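You operate a simulated robot arm through the tools that you are given. There is no shell and no other tool.

You are at the controls of a simulated two-armed robot. One attempt, no reset.

## Task
Stand the ice pack in the cool box, shut the lid, snap both clamps.
Fine: keep fingers out from under the cool lid. Set down upright: ice pack.
Where things are to end (x, y in the base frame): ice pack within 0.05 m of [0.45, 0.45].

It is judged by the outcome, as a careful person would: the job done as asked, and still so three seconds after it is handed in. It fails if anything else is knocked over, pushed out of place, dropped, spilled or broken. Lids that push on must go on centred and level and be pressed home; caps that screw on are set level and turned clockwise until they are tight.

## Robot
Two 7-joint arms with two-finger parallel grippers on one trunk that stands fixed in place. Base frame: the origin is at the foot of the trunk, x ahead of it, y to its left, z up. Readings come in m, degrees, newtons and seconds.
The left shoulder is at [0.02, 0.138, 1.204], the right one opposite. Payload 1.57 kg a hand.
The TCP of each hand is the grasp point between the finger pads, 0.03 m short of the fingertips. In the tool frame z runs along the fingers and y along their closing line. The gripper opens to 0.08 m. The fingers are 0.017 m wide and 0.012 m thick; the gripper's body (0.04 by 0.082 m) begins 0.08 m behind the TCP.
Orientation is that of the tool frame in the base frame, as [roll, pitch, yaw] about the fixed x, y, z axes, in that order (R = Rz(yaw) Ry(pitch) Rx(roll)). With the fingers straight down and closing along the base's y, the tool's x points along the base's -x, its y along +y and its z along -z.

## Interface
- The arms move only by the tool send_rows. It takes "left_rows", "right_rows" or both (then of equal length, played together; a hand with none holds still); each is a list that holds one entry, the list of rows, each a list of 7 numbers: the shift along the base's x, y, z in units of 50 mm (1.0 is 50 mm), then the turn, a rotation vector about the base's x, y, z in units of 6 degrees (1.0 is 6 degrees), then the gripper command, from -1 (shut) to 1 (fully open), values between in proportion. In form: [[[dx, dy, dz, rx, ry, rz, grip], ...]]. A call has 1 to 20 rows; each row shifts and turns the commanded pose from where the row before left it. A call with a number of a shift or a turn outside -1 to 1 is refused whole. Rows are played at 5 a second. More than 0.05 m and 8.6 degrees between two rows, or a gripper value outside its range, and nothing of the call is played. Where a pose cannot be reached the arm comes as near as it can. A force on the tool above 90 N (or 10 N above the force at the start of the call, whichever is more), or a blocked arm, ends the call early, and 0.2 s more pass. Each finger travels about 0.045 m/s and halts on what it meets, pressing with about 32 N; the grip force reading is that of the motor and also rises with nothing between the fingers. The clock runs only during rows and for 0.2 s after the last one: add rows that do not move to give the fingers time. It gives the time, the measured TCP pose, the force on the tool (base axes), the opening and the grip force at its end, in the units of the frame above (readings bear some noise), with the torque about the TCP (base axes, N m) and any sound that the robot's microphone picked up.
- Cameras (640 x 400 px; columns grow to the right, rows downward): "scene" is now at [0.1658, 0.0534, 1.1181]; the picture's right is [0.62, -0.78, 0.00], its down [-0.18, -0.14, -0.97] and it looks along [0.76, 0.61, -0.22] (base axes); focal length 214 px, centre (320, 200). "left" rides on the left gripper at [0.072, 0.007, -0.122] in its tool frame; the picture's right is [-0.09, 1.00, 0.00], its down [-0.84, -0.08, -0.54] and it looks along [-0.54, -0.05, 0.84] (tool axes); focal length 238 px, centre (320, 200). "right" rides on the right gripper at [0.072, -0.007, -0.122] in its tool frame; the picture's right is [0.09, 1.00, 0.00], its down [-0.84, 0.08, -0.54] and it looks along [-0.54, 0.05, 0.84] (tool axes); focal length 238 px, centre (320, 200). There is no depth. A picture from a camera that has moved, and an enlarged one, comes with that camera's place and axes in the base frame and with its lens. The place of the scene camera against the robot may be out by one fixed shift of up to 0.012 m in any direction.
- capture(camera): a new picture of that camera. No time passes.
- slide_trunk(by): slides the trunk up (or, below 0, down) by that many m; the arms and the scene camera ride with it, the base frame stays. It gives what a move gives, with no picture.
- head_to(pan, tilt): turns the head with the scene camera to pan (to the left, within 60 degrees either way) and tilt (down, from -29 to 69), counted from straight ahead of the robot. It gives what a move gives.
- close_up(camera, box): a new picture of the part [left, top, right, bottom] of that camera's present view, enlarged. No time passes.
- finish_job(): hands the job in; it is judged then, once.

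Nothing tells you positions but the pictures and the camera data. Unless the task says otherwise, let go and move clear before handing in.

The tools are called after "Emit:" as name(argument=value, ...) on one line, values as JSON. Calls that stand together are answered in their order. send_rows: Moves the arms, as the interface text tells. Its arguments: {"type":"object","properties":{"left_rows":{"type":"array"},"right_rows":{"type":"array"}},"required":[]} The other tools are called the same way: slide_trunk (by) slides the trunk up or down; head_to (pan, tilt) turns the head that bears the scene camera; capture (camera) takes a picture; close_up (camera, box) takes an enlarged picture of a part of a camera's view; finish_job () hands the job in.

At the start:

```text
t: 0.0
left_position: [0.2433, 0.3631, 1.1684]
left_orientation: [-150.1, -0.4, -178.7]
left_contact_force: [0.3, -0.1, -0.5]
left_torque: [-0.02, -0.05, 0.0]
left_opening: 0.0801
left_finger_force: 0.0
right_position: [0.3262, 0.0367, 1.0904]
right_orientation: [179.9, -21.8, -180.0]
right_contact_force: [-0.3, -0.8, -0.2]
right_torque: [-0.03, 0.0, -0.04]
right_opening: 0.0799
right_finger_force: 0.1
trunk travel left (down, up): [-0.579, 0.661]
head pan, tilt: [38.6, 13.0]
```

scene: 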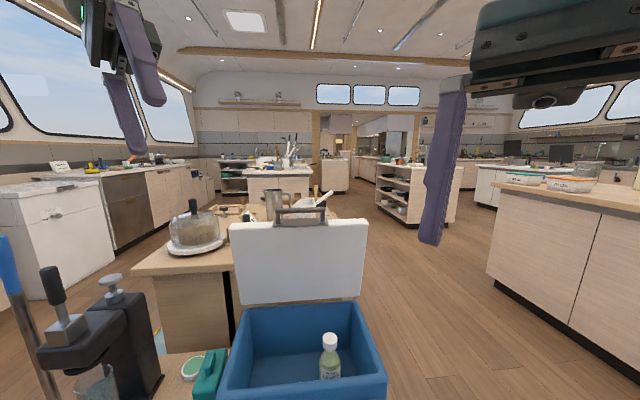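
right: 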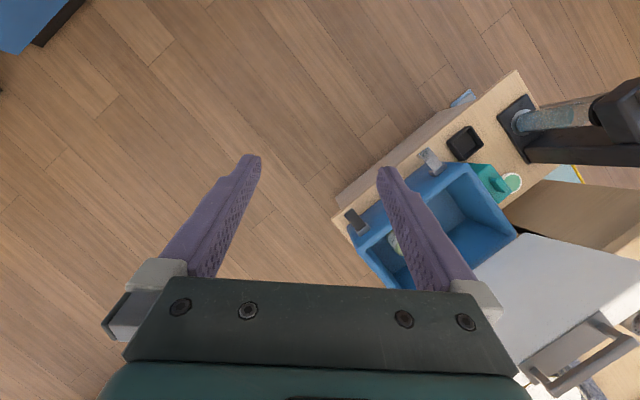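
left: 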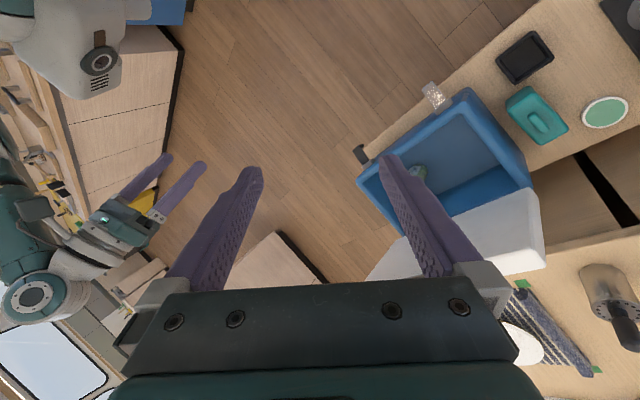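

I see a blue cool box with its white lid standing open, a bottle inside it, and what looks like a teal ice pack beside it on the counter. I'll look down with the head camera to locate everything.

Emit:
head_to(pan=45, tilt=50)

```text
t: 1.0
left_position: [0.2445, 0.3625, 1.1666]
left_orientation: [-150.1, -0.4, -178.7]
left_contact_force: [-0.1, -0.3, 0.3]
left_torque: [0.01, 0.01, 0.0]
left_opening: 0.0801
left_finger_force: 0.0
right_position: [0.3264, 0.038, 1.0909]
right_orientation: [179.9, -21.9, -179.9]
right_contact_force: [0.4, -0.3, 1.2]
right_torque: [-0.01, 0.01, -0.01]
right_opening: 0.0799
right_finger_force: 0.0
trunk travel left (down, up): [-0.579, 0.661]
head pan, tilt: [45.0, 50.0]
```

The head has been turned; now I take a picture to see the work area.

Emit:
capture(camera="scene")

Emit:
capture(camera="left")

```text
taken
camera scene: at [0.1474, 0.0496, 1.0611], right [0.71, -0.71, 0.0], down [-0.54, -0.54, -0.64], along [0.45, 0.46, -0.77], focal length 214 px, centre (320, 200)
```

scene: 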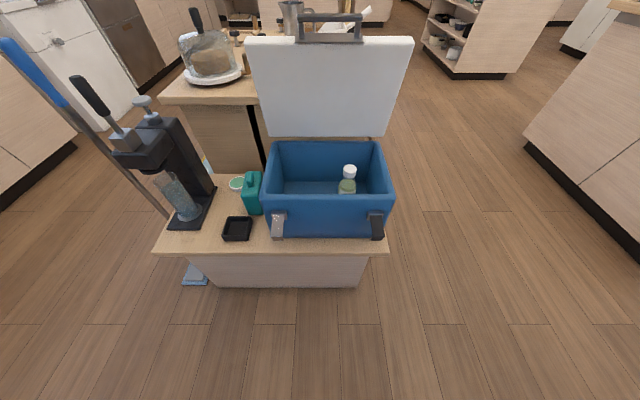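

```text
taken
camera left: at [0.1704, 0.4274, 1.2693], right [0.07, 0.86, -0.5], down [0.84, 0.22, 0.5], along [0.54, -0.45, -0.71], focal length 238 px, centre (320, 200)
```

left: 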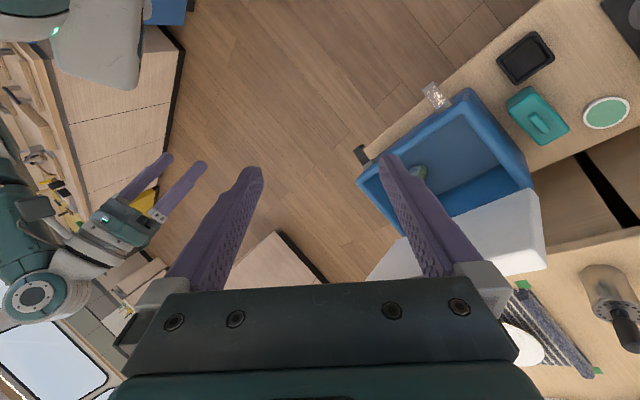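

Emit:
close_up(camera="scene", box=[220, 120, 420, 260])

Emit:
close_up(camera="scene", box=[140, 0, 440, 190])

Emit:
close_up(camera="left", box=[350, 20, 640, 220])

```text
2.86 times, centred on (320, 190) of scene
camera zoom: at [0.1474, 0.0496, 1.0611], right [0.71, -0.71, 0.0], down [-0.54, -0.54, -0.64], along [0.45, 0.46, -0.77], focal length 613 px, centre (320, 229)
```

zoom: 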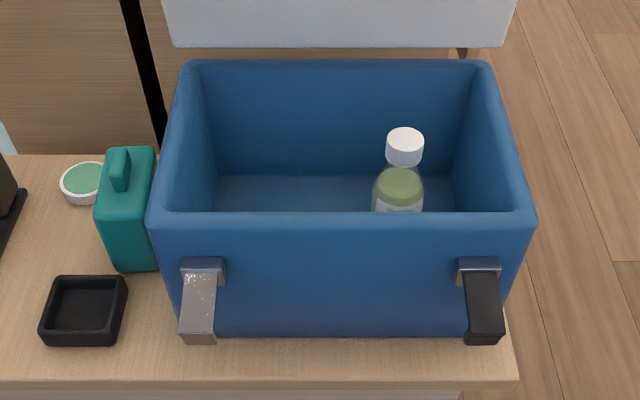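

```text
2.11 times, centred on (290, 95) of scene
camera zoom: at [0.1474, 0.0496, 1.0611], right [0.71, -0.71, 0.0], down [-0.54, -0.54, -0.64], along [0.45, 0.46, -0.77], focal length 452 px, centre (383, 421)
```

zoom: 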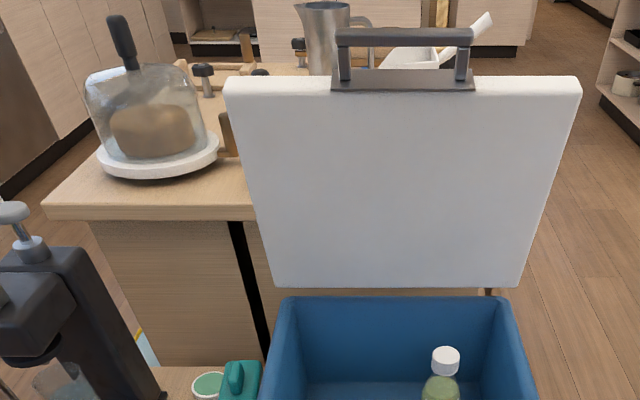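

```text
2.00 times, centred on (495, 120) of left
camera zoom: at [0.1704, 0.4274, 1.2693], right [0.07, 0.86, -0.5], down [0.84, 0.22, 0.5], along [0.54, -0.45, -0.71], focal length 477 px, centre (-30, 360)
```

zoom: 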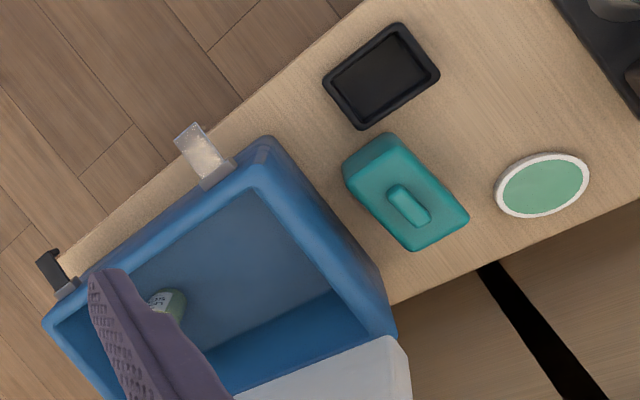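

The box rim seems to be near z≈0.63, turned about 45°, with the teal ice pack to its left near (0.345, 0.57). I'll look around to the left for obstacles before lowering the trunk.

Emit:
head_to(pan=60, tilt=35)

Emit:
capture(camera="scene")

```text
t: 1.8
left_position: [0.2421, 0.3639, 1.1667]
left_orientation: [-150.0, -0.4, -178.6]
left_contact_force: [-0.8, 0.6, -0.1]
left_torque: [-0.01, 0.02, -0.01]
left_opening: 0.0799
left_finger_force: 0.1
right_position: [0.3266, 0.0374, 1.0908]
right_orientation: [179.9, -21.9, -179.9]
right_contact_force: [-0.1, -0.2, -0.4]
right_torque: [0.0, 0.01, 0.01]
right_opening: 0.0802
right_finger_force: 0.1
trunk travel left (down, up): [-0.579, 0.661]
head pan, tilt: [60.0, 35.0]
```

```text
taken
camera scene: at [0.137, 0.0714, 1.0827], right [0.87, -0.5, 0.0], down [-0.29, -0.5, -0.82], along [0.41, 0.71, -0.57], focal length 214 px, centre (320, 200)
```

scene: 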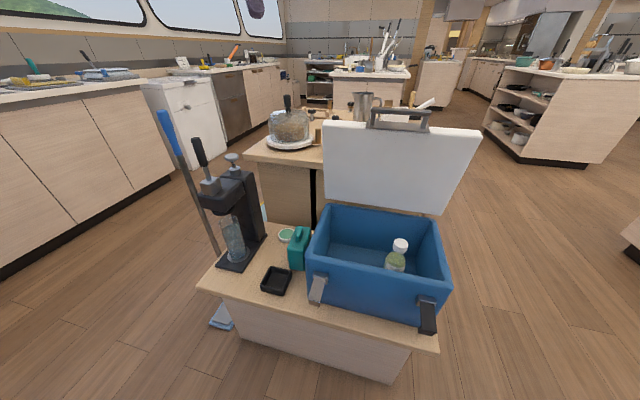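

There is a press device and a mop to the left of the ice pack, so I'll keep clear of them. Now closer views of the clamps, handle and ice pack.

Emit:
close_up(camera="scene", box=[290, 260, 370, 310])

Emit:
close_up(camera="scene", box=[390, 280, 470, 340])

Emit:
close_up(camera="scene", box=[230, 210, 330, 300])

Emit:
close_up(camera="scene", box=[300, 80, 500, 220])

Emit:
close_up(camera="left", box=[350, 70, 550, 200])

Emit:
close_up(camera="right", box=[330, 70, 640, 270])

```text
8.00 times, centred on (330, 285) of scene
camera zoom: at [0.137, 0.0714, 1.0827], right [0.87, -0.5, 0.0], down [-0.29, -0.5, -0.82], along [0.41, 0.71, -0.57], focal length 1716 px, centre (240, -480)
```

zoom: 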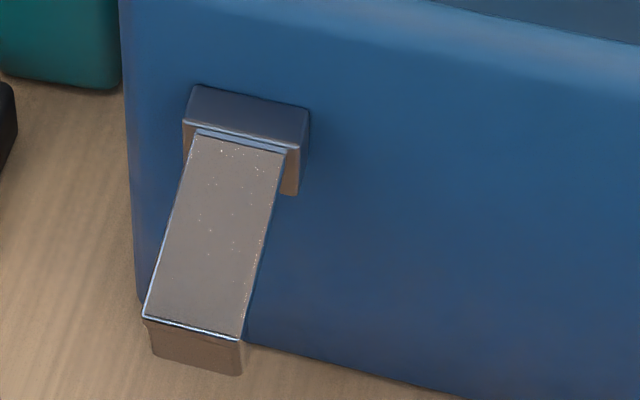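

```text
6.67 times, centred on (430, 310) of scene
camera zoom: at [0.137, 0.0714, 1.0827], right [0.87, -0.5, 0.0], down [-0.29, -0.5, -0.82], along [0.41, 0.71, -0.57], focal length 1430 px, centre (-413, -533)
```

zoom: 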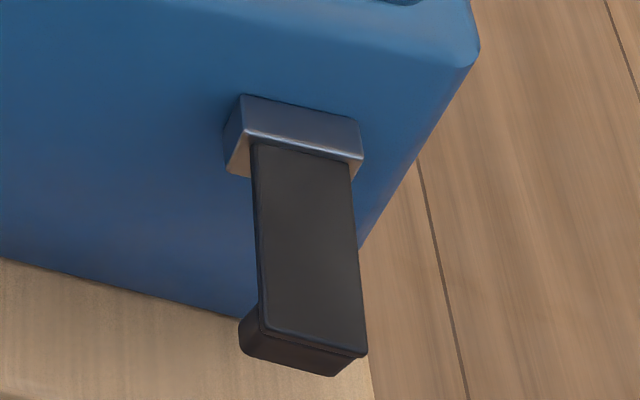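

```text
4.44 times, centred on (280, 255) of scene
camera zoom: at [0.137, 0.0714, 1.0827], right [0.87, -0.5, 0.0], down [-0.29, -0.5, -0.82], along [0.41, 0.71, -0.57], focal length 953 px, centre (498, -44)
```

zoom: 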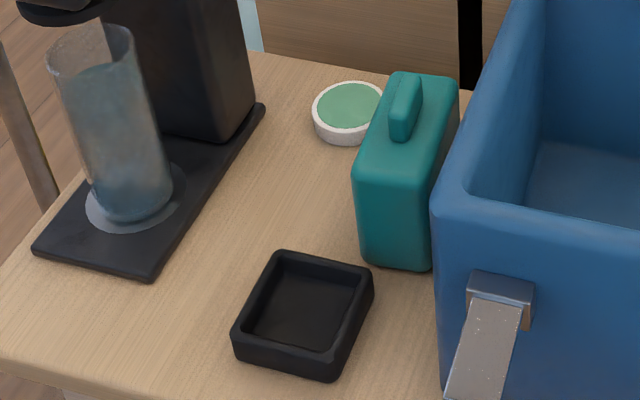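

```text
2.86 times, centred on (400, 150) of scene
camera zoom: at [0.137, 0.0714, 1.0827], right [0.87, -0.5, 0.0], down [-0.29, -0.5, -0.82], along [0.41, 0.71, -0.57], focal length 613 px, centre (91, 343)
```

zoom: 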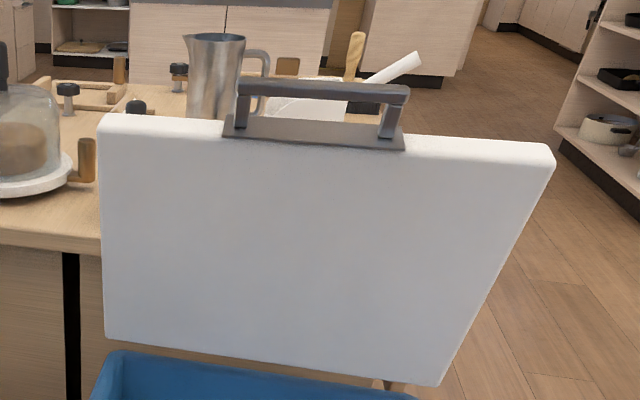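

```text
3.08 times, centred on (450, 135) of left
camera zoom: at [0.1704, 0.4274, 1.2693], right [0.07, 0.86, -0.5], down [0.84, 0.22, 0.5], along [0.55, -0.45, -0.71], focal length 733 px, centre (-80, 400)
```

zoom: 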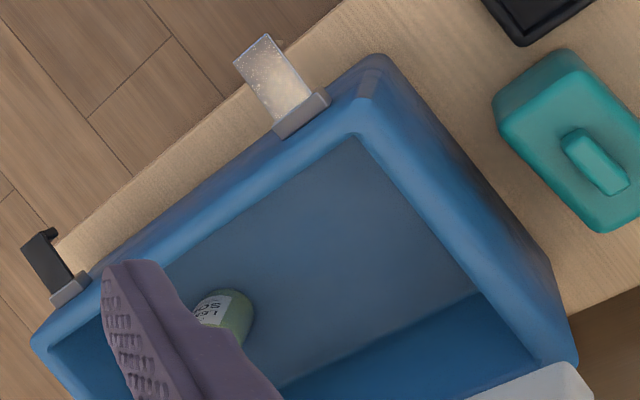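

```text
2.00 times, centred on (485, 170) of right
camera zoom: at [0.3062, 0.0309, 1.2311], right [-0.09, 1.0, 0.04], down [0.98, 0.08, 0.19], along [0.19, 0.05, -0.98], focal length 477 px, centre (-10, 260)
```

zoom: 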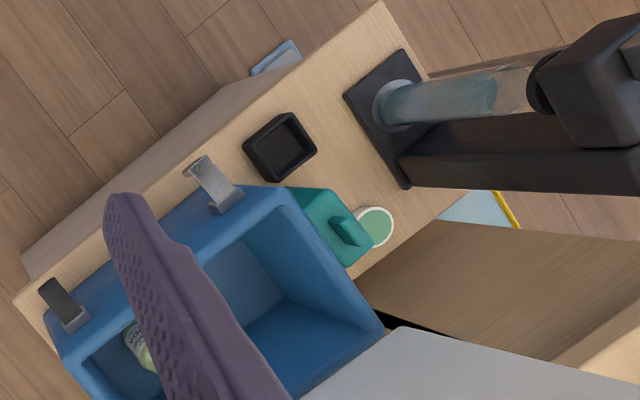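

The ice pack's ridge is at about (0.344, 0.570, 0.575), the counter at z≈0.435, the rim at z≈0.633, and the clamps hang open on the front wall. I'll lower the trunk in steps so the arms can reach.

Emit:
slide_trunk(by=-0.2)

Emit:
capture(camera="scene")

Emit:
capture(camera="left")

Emit:
capture(camera="right")

```text
t: 4.0
left_position: [0.2429, 0.3627, 0.966]
left_orientation: [-150.0, -0.4, -178.7]
left_contact_force: [-0.3, -0.6, 0.1]
left_torque: [-0.04, 0.0, -0.01]
left_opening: 0.08
left_finger_force: 0.1
right_position: [0.3265, 0.0384, 0.8903]
right_orientation: [180.0, -21.9, -180.0]
right_contact_force: [1.4, 0.4, 0.4]
right_torque: [0.01, 0.0, -0.02]
right_opening: 0.0801
right_finger_force: 0.1
trunk travel left (down, up): [-0.379, 0.861]
head pan, tilt: [60.0, 35.0]
```

```text
taken
camera scene: at [0.137, 0.0715, 0.8828], right [0.87, -0.5, 0.0], down [-0.29, -0.5, -0.82], along [0.41, 0.71, -0.57], focal length 214 px, centre (320, 200)
```

scene: 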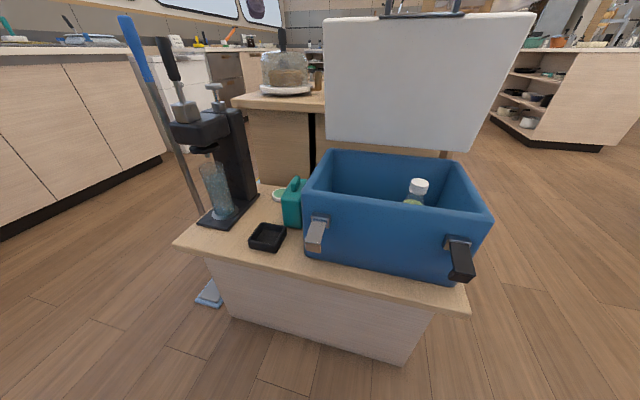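

```text
taken
camera left: at [0.1704, 0.4275, 1.0694], right [0.07, 0.86, -0.5], down [0.84, 0.22, 0.5], along [0.55, -0.45, -0.71], focal length 238 px, centre (320, 200)
```

left: 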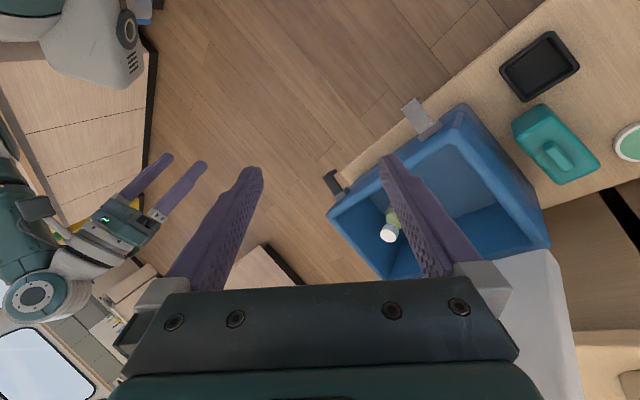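

```text
taken
camera right: at [0.3062, 0.0309, 1.0312], right [-0.09, 1.0, 0.04], down [0.98, 0.08, 0.19], along [0.19, 0.05, -0.98], focal length 238 px, centre (320, 200)
```

right: 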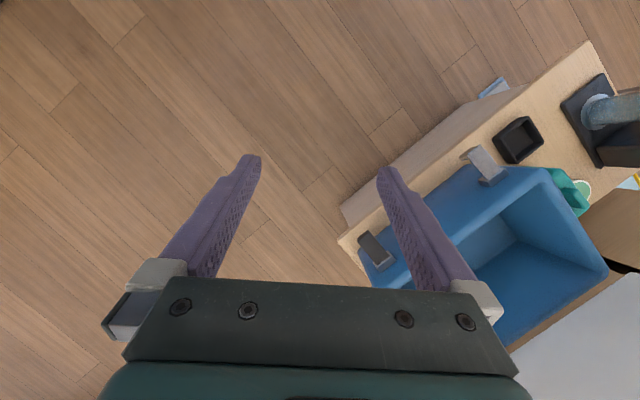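

The pack, box and clamps are still untouched. I'll take close-ups from the new height to triangulate.

Emit:
close_up(camera="left", box=[400, 20, 640, 200])

Emit:
close_up(camera="scene", box=[180, 140, 500, 300])

Emit:
close_up(camera="scene", box=[300, 0, 540, 170])

Emit:
close_up(camera="right", box=[320, 100, 640, 300])

```text
2.22 times, centred on (520, 110) of left
camera zoom: at [0.1704, 0.4275, 1.0694], right [0.07, 0.86, -0.5], down [0.84, 0.22, 0.5], along [0.55, -0.45, -0.71], focal length 530 px, centre (-124, 400)
```

zoom: 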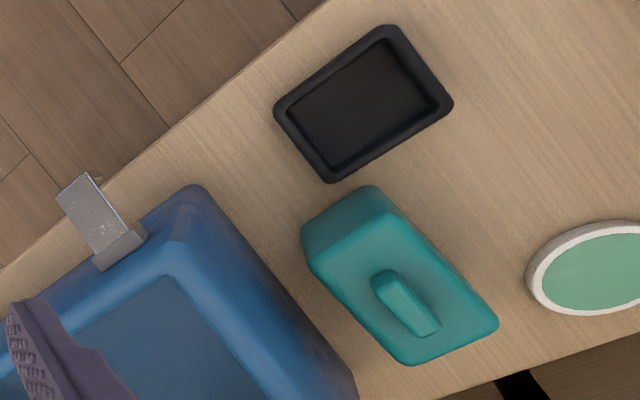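

```text
2.00 times, centred on (340, 220) of scene
camera zoom: at [0.137, 0.0715, 0.8828], right [0.87, -0.5, 0.0], down [-0.29, -0.5, -0.82], along [0.41, 0.71, -0.57], focal length 429 px, centre (280, 160)
```

zoom: 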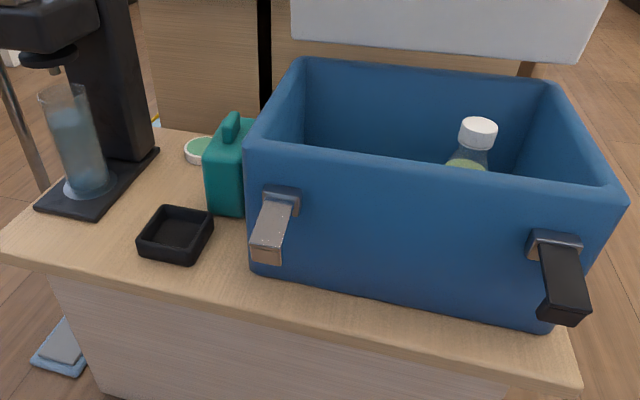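

```text
2.35 times, centred on (420, 85) of scene
camera zoom: at [0.137, 0.0715, 0.8828], right [0.87, -0.5, 0.0], down [-0.29, -0.5, -0.82], along [0.41, 0.71, -0.57], focal length 505 px, centre (85, 471)
```

zoom: 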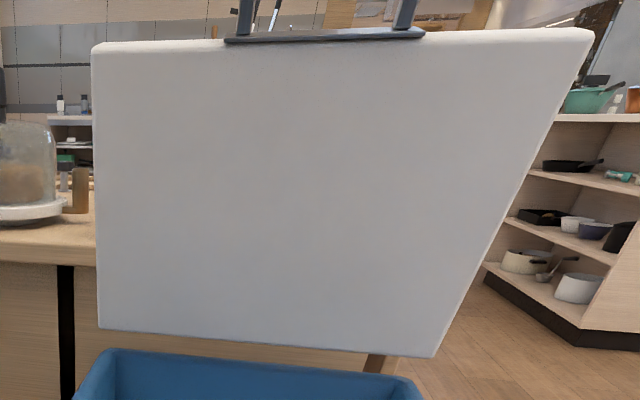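

```text
2.00 times, centred on (480, 200) of right
camera zoom: at [0.3062, 0.0309, 1.0312], right [-0.09, 1.0, 0.04], down [0.98, 0.08, 0.19], along [0.19, 0.05, -0.98], focal length 477 px, centre (0, 200)
```

zoom: 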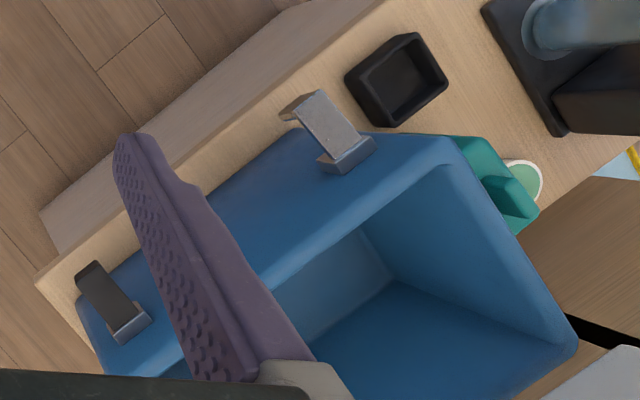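

The lid leans slightly forward (inner face top edge at about n≈0.67–0.70, z≈0.93), with a handle on its free edge. I'll bring the left hand above the ice pack with fingers pointing down and closing across the ridge.

Emit:
send_rows(left_rows=[[[0.154, 0.318, -0.2, 1, 0, 0, 1], [0.154, 0.318, -0.2, 1, 0, 0, 1], [0.154, 0.318, -0.2, 1, 0, 0, 1], [0.154, 0.318, -0.2, 1, 0, 0, 1], [0.154, 0.318, -0.2, 1, 0, 0, 1], [0.154, 0.318, -0.2, 0, 0, 0.9625, 1], [0.154, 0.318, -0.2, 0, 0, 0.9625, 1], [0.154, 0.318, -0.2, 0, 0, 0.9625, 1], [0.154, 0.318, -0.2, 0, 0, 0.9625, 1], [0.154, 0.318, -0.2, 0, 0, 0.9625, 1], [0.154, 0.318, -0.2, 0, 0, 0.9625, 1], [0.154, 0.318, -0.2, 0, 0, 0.9625, 1], [0.154, 0.318, -0.2, 0, 0, 0.9625, 1], [0, 0, 0, 0, 0, 0, 1]]])

Emit:
capture(camera="left")

Emit:
capture(camera="scene")

```text
t: 5.0
left_position: [0.2666, 0.4172, 0.8938]
left_orientation: [-165.1, -0.1, -177.1]
left_contact_force: [-0.3, -0.2, -0.2]
left_torque: [-0.01, 0.02, 0.01]
left_opening: 0.0799
left_finger_force: 0.1
right_position: [0.3263, 0.0377, 0.8908]
right_orientation: [179.8, -22.0, -180.0]
right_contact_force: [0.0, 0.5, 1.0]
right_torque: [0.01, -0.01, 0.03]
right_opening: 0.0801
right_finger_force: 0.1
trunk travel left (down, up): [-0.379, 0.861]
head pan, tilt: [60.0, 35.0]
stopped in row 5 (left hand): the arm was blocked; the commanded pose is now the measured one
```

```text
taken
camera left: at [0.1939, 0.4521, 1.0095], right [0.04, 0.97, -0.26], down [0.83, 0.1, 0.54], along [0.55, -0.24, -0.8], focal length 238 px, centre (320, 200)
```

left: 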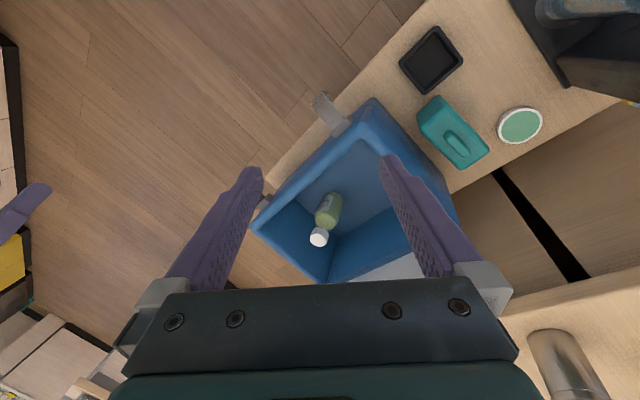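

```text
taken
camera scene: at [0.1369, 0.0714, 0.8828], right [0.87, -0.5, 0.0], down [-0.29, -0.5, -0.82], along [0.41, 0.71, -0.57], focal length 214 px, centre (320, 200)
```

scene: 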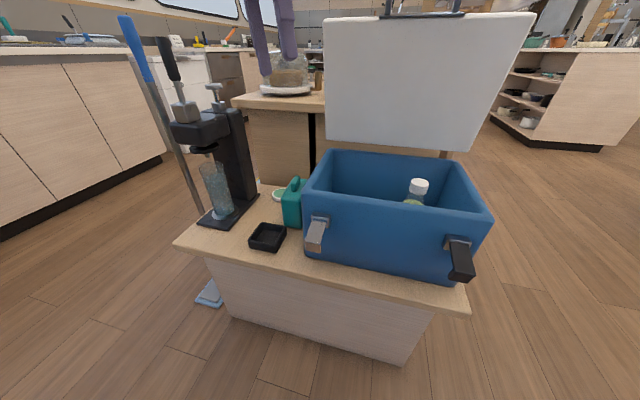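

The move stopped early, "blocked" with no contact force, which suggests a joint limit or an arm link rather than the fingers. I'll look at the left arm with the head camera.

Emit:
head_to(pan=60, tilt=-25)

Emit:
capture(camera="scene")

Emit:
capture(camera="right")

```text
t: 6.3
left_position: [0.2687, 0.4174, 0.8947]
left_orientation: [-165.3, -0.2, -177.3]
left_contact_force: [-0.3, -0.6, -0.3]
left_torque: [-0.02, -0.01, 0.02]
left_opening: 0.0798
left_finger_force: 0.0
right_position: [0.3256, 0.0374, 0.8904]
right_orientation: [179.8, -21.9, -179.9]
right_contact_force: [0.1, -0.6, -1.4]
right_torque: [-0.03, 0.04, -0.01]
right_opening: 0.0799
right_finger_force: 0.1
trunk travel left (down, up): [-0.379, 0.861]
head pan, tilt: [60.0, -25.0]
```

```text
taken
camera scene: at [0.1285, 0.0567, 0.9746], right [0.87, -0.5, 0.0], down [0.21, 0.37, -0.91], along [0.45, 0.79, 0.42], focal length 214 px, centre (320, 200)
```

scene: 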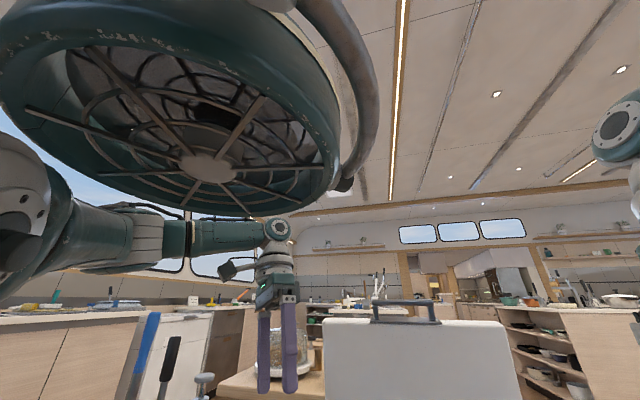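

```text
taken
camera right: at [0.3062, 0.0309, 1.0309], right [-0.09, 1.0, 0.04], down [0.98, 0.08, 0.19], along [0.19, 0.05, -0.98], focal length 238 px, centre (320, 200)
```

right: 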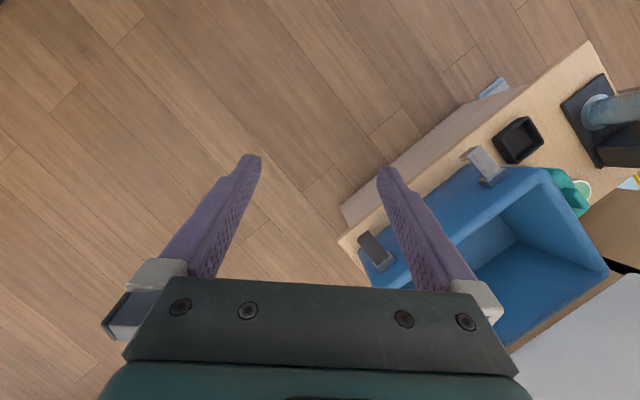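

The left forearm reaches out horizontally and the wrist sits about 0.2 m above the TCP; nothing seems to touch. I'll try a small pure rotation to see if the arm is limited.

Emit:
send_rows(left_rows=[[[0, 0, 0, 0.7, 0, 0, 1], [0, 0, 0, 0.7, 0, 0, 1], [0, 0, 0, 0, 0, 0, 1]]])

```text
t: 7.1
left_position: [0.2672, 0.4168, 0.89]
left_orientation: [-172.5, 0.0, -177.2]
left_contact_force: [0.7, 0.4, 1.3]
left_torque: [-0.01, -0.01, 0.01]
left_opening: 0.08
left_finger_force: 0.0
right_position: [0.3272, 0.037, 0.8916]
right_orientation: [179.9, -22.0, -179.9]
right_contact_force: [-0.4, -0.7, -0.7]
right_torque: [0.01, 0.03, 0.03]
right_opening: 0.0797
right_finger_force: 0.2
trunk travel left (down, up): [-0.379, 0.861]
head pan, tilt: [60.0, -25.0]
```

Pure rotation works, so I'll go on in smaller, slower steps.

Emit:
send_rows(left_rows=[[[0, 0, 0.05, 0.5, 0, 0, 1], [0, 0, 0.05, 0.5, 0, 0, 1], [0, 0, 0, 0, 0, 0, 1], [0.2, 0.4, 0, 0, 0, 0, 1], [0.2, 0.4, 0, 0, 0, 0, 1], [0, 0, 0, 0, 0, 0, 1]]])

```text
t: 8.3
left_position: [0.2824, 0.4423, 0.8704]
left_orientation: [-170.3, 2.5, -175.7]
left_contact_force: [-0.3, -0.2, -0.6]
left_torque: [-0.02, -0.02, -0.01]
left_opening: 0.08
left_finger_force: 0.0
right_position: [0.3259, 0.0377, 0.8914]
right_orientation: [179.9, -22.0, -180.0]
right_contact_force: [-0.1, 0.1, 0.1]
right_torque: [0.01, 0.02, 0.0]
right_opening: 0.0802
right_finger_force: 0.2
trunk travel left (down, up): [-0.379, 0.861]
head pan, tilt: [60.0, -25.0]
stopped in row 6 (left hand): the arm was blocked; the commanded pose is now the measured one
```

The arm seems to run into a limit with this hand yaw as it reaches out. I'll pull back slightly and turn the hand in yaw towards the reach direction, which should be its natural posture.

Emit:
send_rows(left_rows=[[[-0.2, -0.3, 0.2, 0, 0, 0.7, 1], [-0.2, -0.3, 0.2, 0, 0, 0.7, 1], [0, 0, 0, 0, 0, 0.7, 1], [0, 0, 0, 0, 0, 0.7, 1], [0, 0, 0, 0, 0, 0, 1]]])

Emit:
capture(camera="scene")

```text
t: 9.5
left_position: [0.2619, 0.4126, 0.8908]
left_orientation: [-170.4, 2.3, -158.9]
left_contact_force: [-0.1, -0.1, -0.1]
left_torque: [-0.01, -0.01, 0.0]
left_opening: 0.0801
left_finger_force: 0.0
right_position: [0.3271, 0.0376, 0.8904]
right_orientation: [179.9, -22.1, -179.9]
right_contact_force: [0.2, 0.7, 0.6]
right_torque: [-0.02, 0.0, -0.02]
right_opening: 0.0801
right_finger_force: 0.0
trunk travel left (down, up): [-0.379, 0.861]
head pan, tilt: [60.0, -25.0]
```

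```text
taken
camera scene: at [0.1284, 0.0567, 0.9746], right [0.87, -0.5, 0.0], down [0.21, 0.37, -0.91], along [0.45, 0.79, 0.42], focal length 214 px, centre (320, 200)
```

scene: 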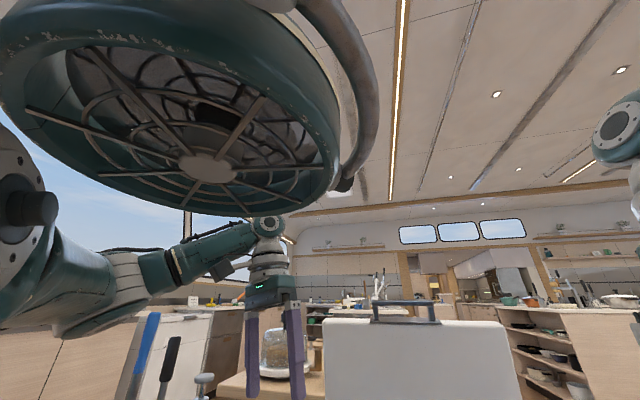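

That worked smoothly and the elbow dropped. I continue the yaw turn.

Emit:
send_rows(left_rows=[[[0, 0, 0, 0, 0, 0.75, 1], [0, 0, 0, 0, 0, 0.75, 1], [0, 0, 0, 0, 0, 0.75, 1], [0, 0, 0, 0, 0, 0.75, 1], [0, 0, 0, 0, 0, 0.75, 1], [0, 0, 0, 0, 0, 0.65, 1], [0, 0, 0, 0, 0, 0, 1]]])

Emit:
capture(camera="scene")

```text
t: 11.1
left_position: [0.2631, 0.4109, 0.8895]
left_orientation: [-170.5, 2.2, -132.5]
left_contact_force: [-1.4, -0.3, -0.7]
left_torque: [-0.03, 0.01, 0.02]
left_opening: 0.0799
left_finger_force: 0.0
right_position: [0.3264, 0.038, 0.891]
right_orientation: [179.9, -22.0, -179.9]
right_contact_force: [-0.1, 0.3, 0.3]
right_torque: [-0.01, 0.01, 0.01]
right_opening: 0.08
right_finger_force: 0.0
trunk travel left (down, up): [-0.379, 0.861]
head pan, tilt: [60.0, -25.0]
```

```text
taken
camera scene: at [0.1284, 0.0567, 0.9746], right [0.87, -0.5, 0.0], down [0.21, 0.37, -0.91], along [0.45, 0.79, 0.42], focal length 214 px, centre (320, 200)
```

scene: 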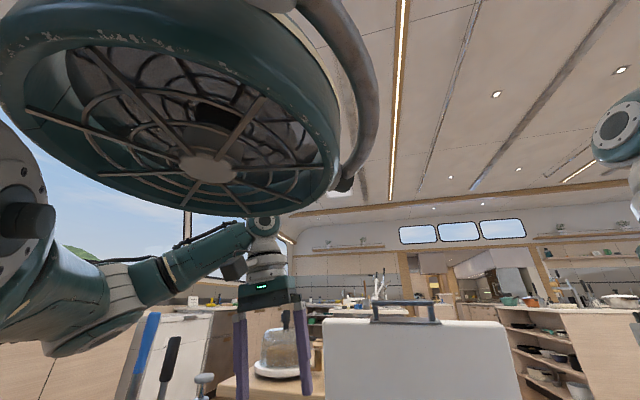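

The hand is now turned parallel to the pack's ridge. Next, level it with a slight forward tilt and move above the pack at z≈0.72.

Emit:
send_rows(left_rows=[[[0, 0, 0, 0.66, -0.07, 0, 1], [0, 0, 0, 0.66, -0.07, 0, 1], [0, 0, 0, 0.66, -0.07, 0, 1], [0, 0, 0, 0.66, -0.07, 0, 1], [0.16, 0.318, -0.34, 0, 0, 0, 1], [0.16, 0.318, -0.34, 0, 0, 0, 1], [0.16, 0.318, -0.34, 0, 0, 0, 1], [0.16, 0.318, -0.34, 0, 0, 0, 1], [0.16, 0.318, -0.34, 0, 0, 0, 1], [0.16, 0.318, -0.34, 0, 0, 0, 1], [0.16, 0.318, -0.34, 0, 0, 0, 1], [0.16, 0.318, -0.34, 0, 0, 0, 1], [0.16, 0.318, -0.34, 0, 0, 0, 1], [0.16, 0.318, -0.34, 0, 0, 0, 1], [0, 0, 0, 0, 0, 0, 1]]])

Emit:
head_to(pan=58, tilt=25)

Emit:
capture(camera="left")

Emit:
capture(camera="scene")

```text
t: 12.2
left_position: [0.2625, 0.4358, 0.8878]
left_orientation: [-177.8, 10.8, -125.5]
left_contact_force: [0.1, -0.1, 0.8]
left_torque: [0.04, -0.03, -0.03]
left_opening: 0.0797
left_finger_force: 0.1
right_position: [0.3266, 0.0375, 0.8911]
right_orientation: [179.9, -22.0, -180.0]
right_contact_force: [0.7, -0.4, -0.3]
right_torque: [-0.02, 0.03, -0.02]
right_opening: 0.08
right_finger_force: 0.1
trunk travel left (down, up): [-0.379, 0.861]
head pan, tilt: [60.0, -25.0]
stopped in row 5 (left hand): the arm was blocked; the commanded pose is now the measured one
```

```text
t: 13.4
left_position: [0.2642, 0.4352, 0.8872]
left_orientation: [-177.7, 10.9, -125.8]
left_contact_force: [0.1, 0.9, 0.1]
left_torque: [0.04, 0.02, 0.01]
left_opening: 0.0801
left_finger_force: 0.1
right_position: [0.3264, 0.0375, 0.8894]
right_orientation: [179.9, -22.0, -179.9]
right_contact_force: [0.4, 0.9, 0.8]
right_torque: [0.03, 0.0, -0.01]
right_opening: 0.0801
right_finger_force: 0.0
trunk travel left (down, up): [-0.379, 0.861]
head pan, tilt: [58.0, 25.0]
```

```text
taken
camera left: at [0.1992, 0.3664, 0.9931], right [-0.75, 0.66, -0.02], down [0.46, 0.55, 0.69], along [0.47, 0.51, -0.72], focal length 238 px, centre (320, 200)
```

left: 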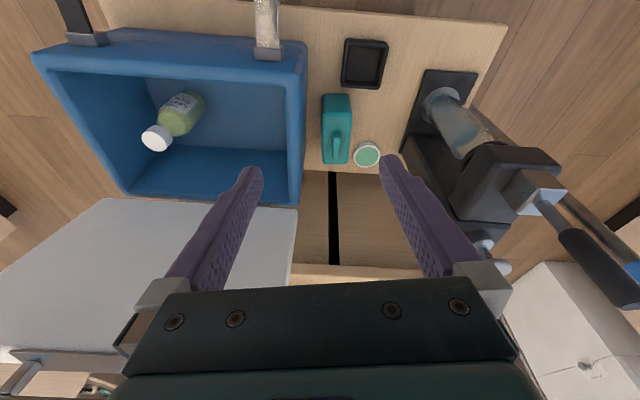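

```text
taken
camera scene: at [0.1417, 0.0733, 0.8986], right [0.85, -0.53, 0.0], down [-0.22, -0.36, -0.91], along [0.48, 0.77, -0.42], focal length 214 px, centre (320, 200)
```

scene: 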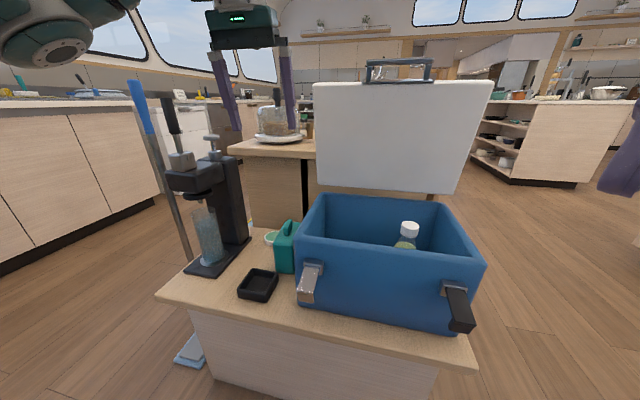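

The arm stopped again while reaching out, with no contact, so the shoulder is probably too high for this reach. I'll raise the hand slightly and lower the trunk further.

Emit:
send_rows(left_rows=[[[-0.1, -0.2, 0.4, 0, 0, 0, 1], [-0.1, -0.2, 0.4, 0, 0, 0, 1], [0, 0, 0.4, 0, 0, 0, 1], [0, 0, 0, 0, 0, 0, 1]]])

Emit:
slide_trunk(by=-0.18)

Emit:
capture(camera="scene")

Emit:
capture(camera="left")

```text
t: 14.6
left_position: [0.2518, 0.4184, 0.9229]
left_orientation: [-176.2, 4.5, -122.4]
left_contact_force: [-0.3, -0.7, 0.9]
left_torque: [0.01, -0.01, 0.02]
left_opening: 0.0799
left_finger_force: 0.0
right_position: [0.3275, 0.0375, 0.8898]
right_orientation: [179.9, -21.9, -179.9]
right_contact_force: [-0.4, 0.8, -0.2]
right_torque: [0.01, -0.03, 0.0]
right_opening: 0.0802
right_finger_force: 0.0
trunk travel left (down, up): [-0.379, 0.861]
head pan, tilt: [58.0, 25.0]
stopped in row 4 (left hand): the arm was blocked; the commanded pose is now the measured one
```

```text
t: 16.6
left_position: [0.2525, 0.4188, 0.7416]
left_orientation: [-176.3, 4.8, -122.4]
left_contact_force: [-0.1, 0.9, -0.1]
left_torque: [0.03, -0.02, -0.03]
left_opening: 0.0801
left_finger_force: 0.2
right_position: [0.3267, 0.0379, 0.711]
right_orientation: [179.9, -22.0, -179.9]
right_contact_force: [1.2, -0.7, -1.0]
right_torque: [0.02, -0.03, -0.01]
right_opening: 0.0802
right_finger_force: 0.0
trunk travel left (down, up): [-0.199, 1.041]
head pan, tilt: [58.0, 25.0]
```

```text
taken
camera scene: at [0.1418, 0.0733, 0.7186], right [0.85, -0.53, 0.0], down [-0.22, -0.36, -0.91], along [0.48, 0.77, -0.42], focal length 214 px, centre (320, 200)
```

scene: 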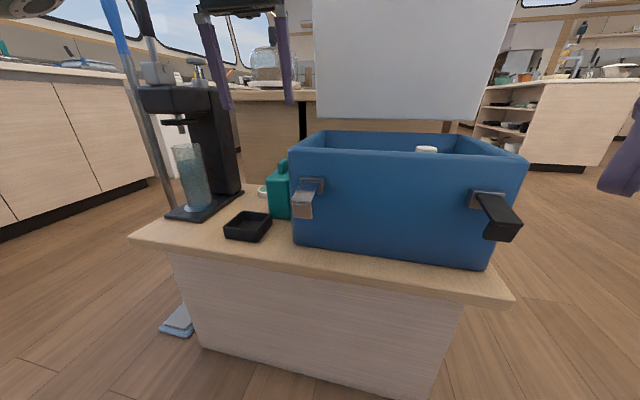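

```text
taken
camera left: at [0.1961, 0.3572, 0.8575], right [-0.79, 0.62, -0.06], down [0.46, 0.64, 0.61], along [0.41, 0.46, -0.79], focal length 238 px, centre (320, 200)
```

left: 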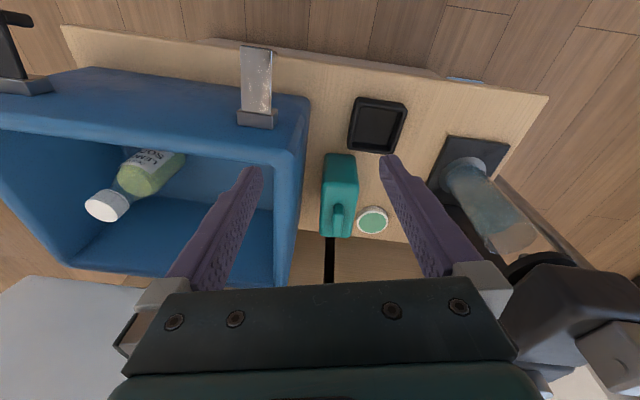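

Everything is still in place. The hand was high relative to the shoulder, so now I move it outward and lower toward the pack in small steps.

Emit:
send_rows(left_rows=[[[0, 0.1, -0.3, 0, 0, 0, 1], [0, 0.1, -0.3, 0, 0, 0, 1], [0.2, 0.4, 0, 0, 0, 0, 1], [0.2, 0.4, 0, 0, 0, 0, 1], [0, 0, 0, 0, 0, 0, 1]]])

```text
t: 17.8
left_position: [0.273, 0.4684, 0.7124]
left_orientation: [-176.3, 4.8, -122.7]
left_contact_force: [0.3, 0.4, -0.4]
left_torque: [0.01, 0.02, 0.05]
left_opening: 0.0801
left_finger_force: 0.0
right_position: [0.3264, 0.0374, 0.7088]
right_orientation: [-179.9, -22.0, -179.9]
right_contact_force: [-0.8, -0.5, -0.1]
right_torque: [-0.02, -0.01, -0.01]
right_opening: 0.0801
right_finger_force: 0.0
trunk travel left (down, up): [-0.199, 1.041]
head pan, tilt: [58.0, 25.0]
```

It moves freely now. I continue to a point above the pack and straighten the orientation.

Emit:
send_rows(left_rows=[[[0.28, 0.41, -0.08, 0.32, -0.13, -0.33, 1], [0.28, 0.41, -0.08, 0.32, -0.13, -0.33, 1], [0.28, 0.41, -0.08, 0.32, -0.13, -0.33, 1], [0.28, 0.41, -0.08, 0.32, -0.13, -0.33, 1], [0.28, 0.41, -0.08, 0.32, -0.13, -0.33, 1], [0, 0, 0, 0, 0, 0, 1]]])

Emit:
capture(camera="left")

Emit:
capture(camera="scene")

```text
t: 18.8
left_position: [0.2963, 0.5513, 0.6491]
left_orientation: [-173.6, 6.2, -124.9]
left_contact_force: [0.1, 0.3, 0.1]
left_torque: [0.01, 0.0, 0.03]
left_opening: 0.0799
left_finger_force: 0.0
right_position: [0.3263, 0.0381, 0.7102]
right_orientation: [179.9, -22.1, -179.9]
right_contact_force: [0.1, 0.2, 0.6]
right_torque: [-0.04, -0.02, 0.02]
right_opening: 0.08
right_finger_force: 0.0
trunk travel left (down, up): [-0.199, 1.041]
head pan, tilt: [58.0, 25.0]
stopped in row 5 (left hand): the arm was blocked; the commanded pose is now the measured one
```

```text
taken
camera left: at [0.231, 0.4938, 0.7607], right [-0.75, 0.65, -0.1], down [0.46, 0.63, 0.63], along [0.48, 0.43, -0.77], focal length 238 px, centre (320, 200)
```

left: 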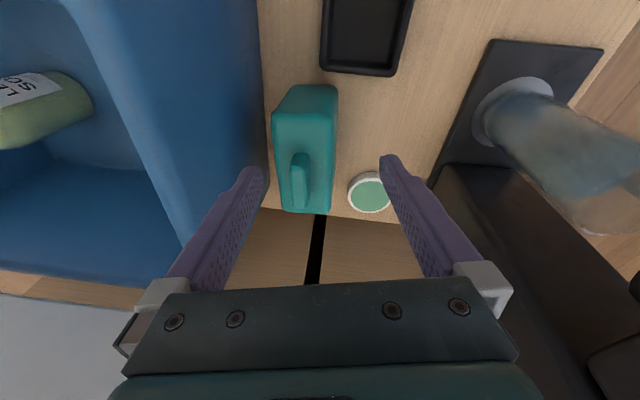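

```text
taken
camera scene: at [0.1417, 0.0735, 0.7186], right [0.85, -0.53, 0.0], down [-0.22, -0.36, -0.91], along [0.48, 0.77, -0.42], focal length 214 px, centre (320, 200)
```

scene: 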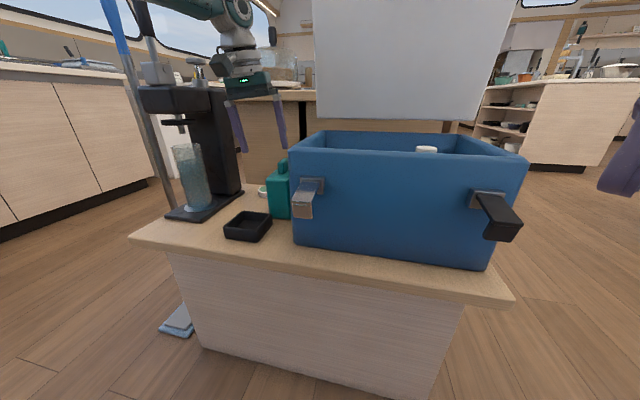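

The pack is right below, but the forearm comes near the press at the left. I'll look up to check the elbow's clearance before going on.

Emit:
head_to(pan=60, tilt=-10)

Emit:
capture(camera="scene")

```text
t: 19.8
left_position: [0.2962, 0.5516, 0.6496]
left_orientation: [-173.5, 6.2, -124.9]
left_contact_force: [-0.2, 0.3, 0.0]
left_torque: [0.0, 0.03, 0.03]
left_opening: 0.08
left_finger_force: 0.1
right_position: [0.327, 0.0376, 0.7103]
right_orientation: [179.9, -22.0, -179.9]
right_contact_force: [-0.3, 0.5, 0.9]
right_torque: [-0.01, 0.02, -0.02]
right_opening: 0.08
right_finger_force: 0.0
trunk travel left (down, up): [-0.199, 1.041]
head pan, tilt: [60.0, -10.0]
```

```text
taken
camera scene: at [0.1351, 0.0682, 0.7741], right [0.87, -0.5, 0.0], down [0.09, 0.15, -0.98], along [0.49, 0.85, 0.17], focal length 214 px, centre (320, 200)
```

scene: 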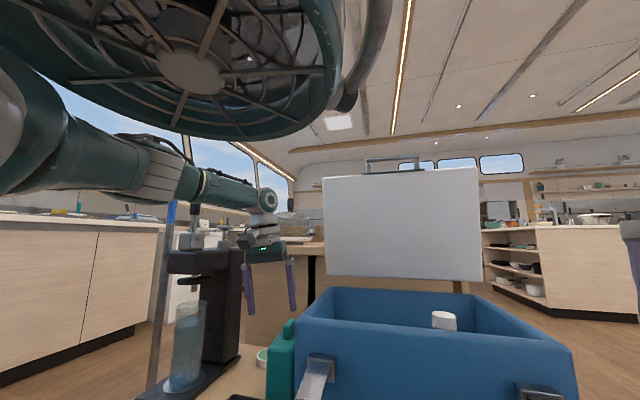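

The arm is stretched almost straight here, so the wrist reach is about 0.47 m. I'll tilt the hand about 30° so that the wrist stays closer in, and keep the fingers above the pack.

Emit:
send_rows(left_rows=[[[0, 0, 0.1, 0.73, -0.376, -0.253, 1], [0, 0, 0.1, 0.73, -0.376, -0.253, 1], [0, 0, 0.1, 0.73, -0.376, -0.253, 1], [0, 0, 0.1, 0.73, -0.376, -0.253, 1], [0, 0, 0.1, 0.73, -0.376, -0.253, 1], [0, 0, 0, 0, 0, 0, 1]]])

Emit:
capture(camera="left")

```text
t: 21.2
left_position: [0.2977, 0.5522, 0.6751]
left_orientation: [-179.1, 30.4, -134.4]
left_contact_force: [0.4, 0.6, 0.2]
left_torque: [-0.02, 0.01, 0.02]
left_opening: 0.08
left_finger_force: 0.2
right_position: [0.3271, 0.0382, 0.7103]
right_orientation: [179.9, -22.0, -179.9]
right_contact_force: [1.0, -1.3, -0.4]
right_torque: [-0.01, 0.01, -0.01]
right_opening: 0.0798
right_finger_force: 0.1
trunk travel left (down, up): [-0.199, 1.041]
head pan, tilt: [60.0, -10.0]
```

```text
taken
camera left: at [0.2042, 0.4688, 0.7431], right [-0.65, 0.76, 0.03], down [0.36, 0.27, 0.89], along [0.67, 0.59, -0.45], focal length 238 px, centre (320, 200)
```

left: 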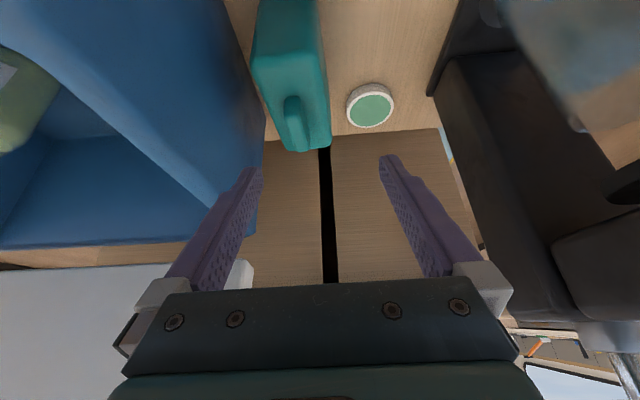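

The orientation is good now (tilt 30°, along the ridge). I take a close-up of the ridge to refine its position.

Emit:
close_up(camera="left", box=[230, 0, 410, 180])

```text
2.22 times, centred on (320, 90) of left
camera zoom: at [0.2042, 0.4688, 0.7431], right [-0.65, 0.76, 0.03], down [0.36, 0.27, 0.89], along [0.67, 0.59, -0.45], focal length 530 px, centre (320, 444)
```

zoom: 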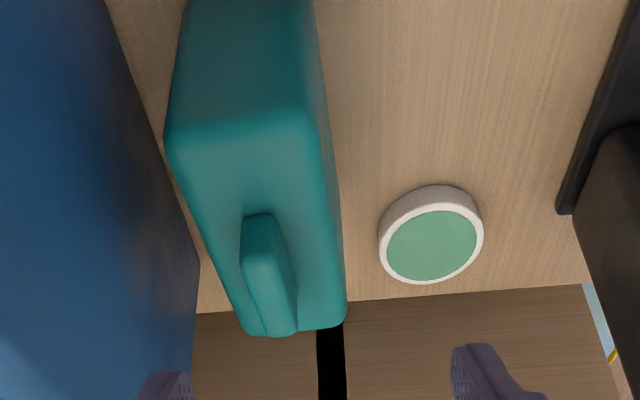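

The ridge is about 3 cm tall, 2 cm thick, centred near (0.346, 0.570) with its top at z≈0.58. I'll move over it at z≈0.64 with fingers a bit narrower, then check.

Emit:
send_rows(left_rows=[[[0.3, 0.1, 0, 0, 0, 0, 0.6], [0.3, 0.1, -0.2, 0, 0, 0, 0.6], [0.29, 0.09, -0.2, 0, 0, 0, 0.6], [0, 0, -0.3, 0, 0, 0, 0.6], [0, 0, 0, 0, 0, 0, 0.6]]])

Emit:
capture(camera="left")

```text
t: 22.4
left_position: [0.3423, 0.5672, 0.6388]
left_orientation: [-179.1, 30.3, -134.4]
left_contact_force: [0.5, 0.7, -0.1]
left_torque: [0.0, -0.01, 0.01]
left_opening: 0.0638
left_finger_force: 0.1
right_position: [0.3269, 0.0375, 0.7102]
right_orientation: [179.9, -22.0, -179.9]
right_contact_force: [0.6, -0.1, 0.7]
right_torque: [-0.03, -0.02, 0.0]
right_opening: 0.0799
right_finger_force: 0.1
trunk travel left (down, up): [-0.199, 1.041]
head pan, tilt: [60.0, -10.0]
```

```text
taken
camera left: at [0.2487, 0.4847, 0.7084], right [-0.65, 0.76, 0.03], down [0.36, 0.27, 0.89], along [0.67, 0.59, -0.45], focal length 238 px, centre (320, 200)
```

left: 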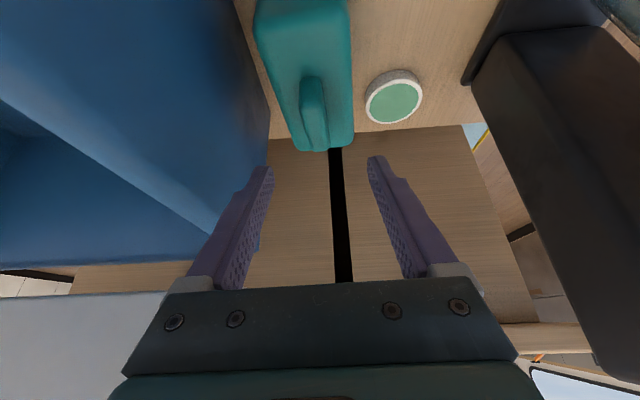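

The ridge is centred between the fingers. Now I descend to put the pads around the ridge.

Emit:
send_rows(left_rows=[[[0.02, 0.02, -0.25, 0, 0, 0, 0.6], [0.02, 0.02, -0.25, 0, 0, 0, 0.6], [0, 0, -0.25, 0, 0, 0, 0.6], [0, 0, -0.25, 0, 0, 0, 0.6], [0, 0, -0.04, 0, 0, 0, 0.6], [0, 0, 0, 0, 0, 0, 0.6]]])

Emit:
capture(camera="left")

```text
t: 23.8
left_position: [0.3437, 0.5691, 0.5868]
left_orientation: [-179.1, 30.3, -134.5]
left_contact_force: [0.0, 0.4, -0.2]
left_torque: [0.02, -0.02, -0.01]
left_opening: 0.064
left_finger_force: 0.1
right_position: [0.3263, 0.0376, 0.7105]
right_orientation: [179.8, -22.0, -180.0]
right_contact_force: [0.9, 0.2, -0.3]
right_torque: [0.02, -0.04, 0.0]
right_opening: 0.0801
right_finger_force: 0.2
trunk travel left (down, up): [-0.199, 1.041]
head pan, tilt: [60.0, -10.0]
```

```text
taken
camera left: at [0.2502, 0.4862, 0.6554], right [-0.65, 0.76, 0.03], down [0.36, 0.27, 0.89], along [0.67, 0.59, -0.45], focal length 238 px, centre (320, 200)
```

left: 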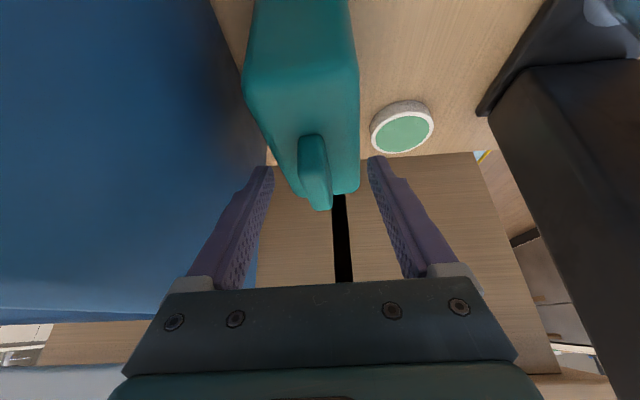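

The ridge sits between the pads. I lower 4 mm more and close the fingers.

Emit:
send_rows(left_rows=[[[0.04, 0.03, -0.08, 0, 0, 0, 0.6], [0, 0, 0, 0, 0, 0, 0.2], [0, 0, 0, 0, 0, 0, -0.3], [0, 0, 0, 0, 0, 0, -1], [0, 0, 0, 0, 0, 0, -1], [0, 0, 0, 0, 0, 0, -1], [0, 0, 0, 0, 0, 0, -1]]])

Emit:
capture(camera="left")

```text
t: 25.4
left_position: [0.3453, 0.57, 0.5828]
left_orientation: [-178.9, 30.4, -134.4]
left_contact_force: [-1.8, -1.2, 5.7]
left_torque: [-0.15, -0.08, 0.04]
left_opening: 0.0605
left_finger_force: 31.6
right_position: [0.3258, 0.036, 0.7105]
right_orientation: [180.0, -22.1, -180.0]
right_contact_force: [0.4, -0.2, -0.1]
right_torque: [-0.01, -0.02, 0.03]
right_opening: 0.0797
right_finger_force: 0.0
trunk travel left (down, up): [-0.199, 1.041]
head pan, tilt: [60.0, -10.0]
```

```text
taken
camera left: at [0.2525, 0.4874, 0.6519], right [-0.65, 0.76, 0.03], down [0.36, 0.27, 0.89], along [0.67, 0.59, -0.45], focal length 238 px, centre (320, 200)
```

left: 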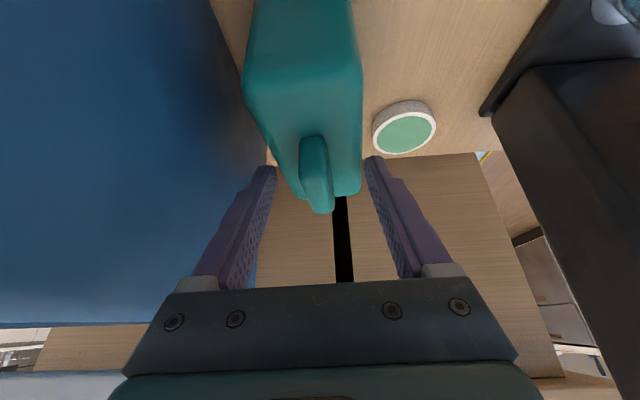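

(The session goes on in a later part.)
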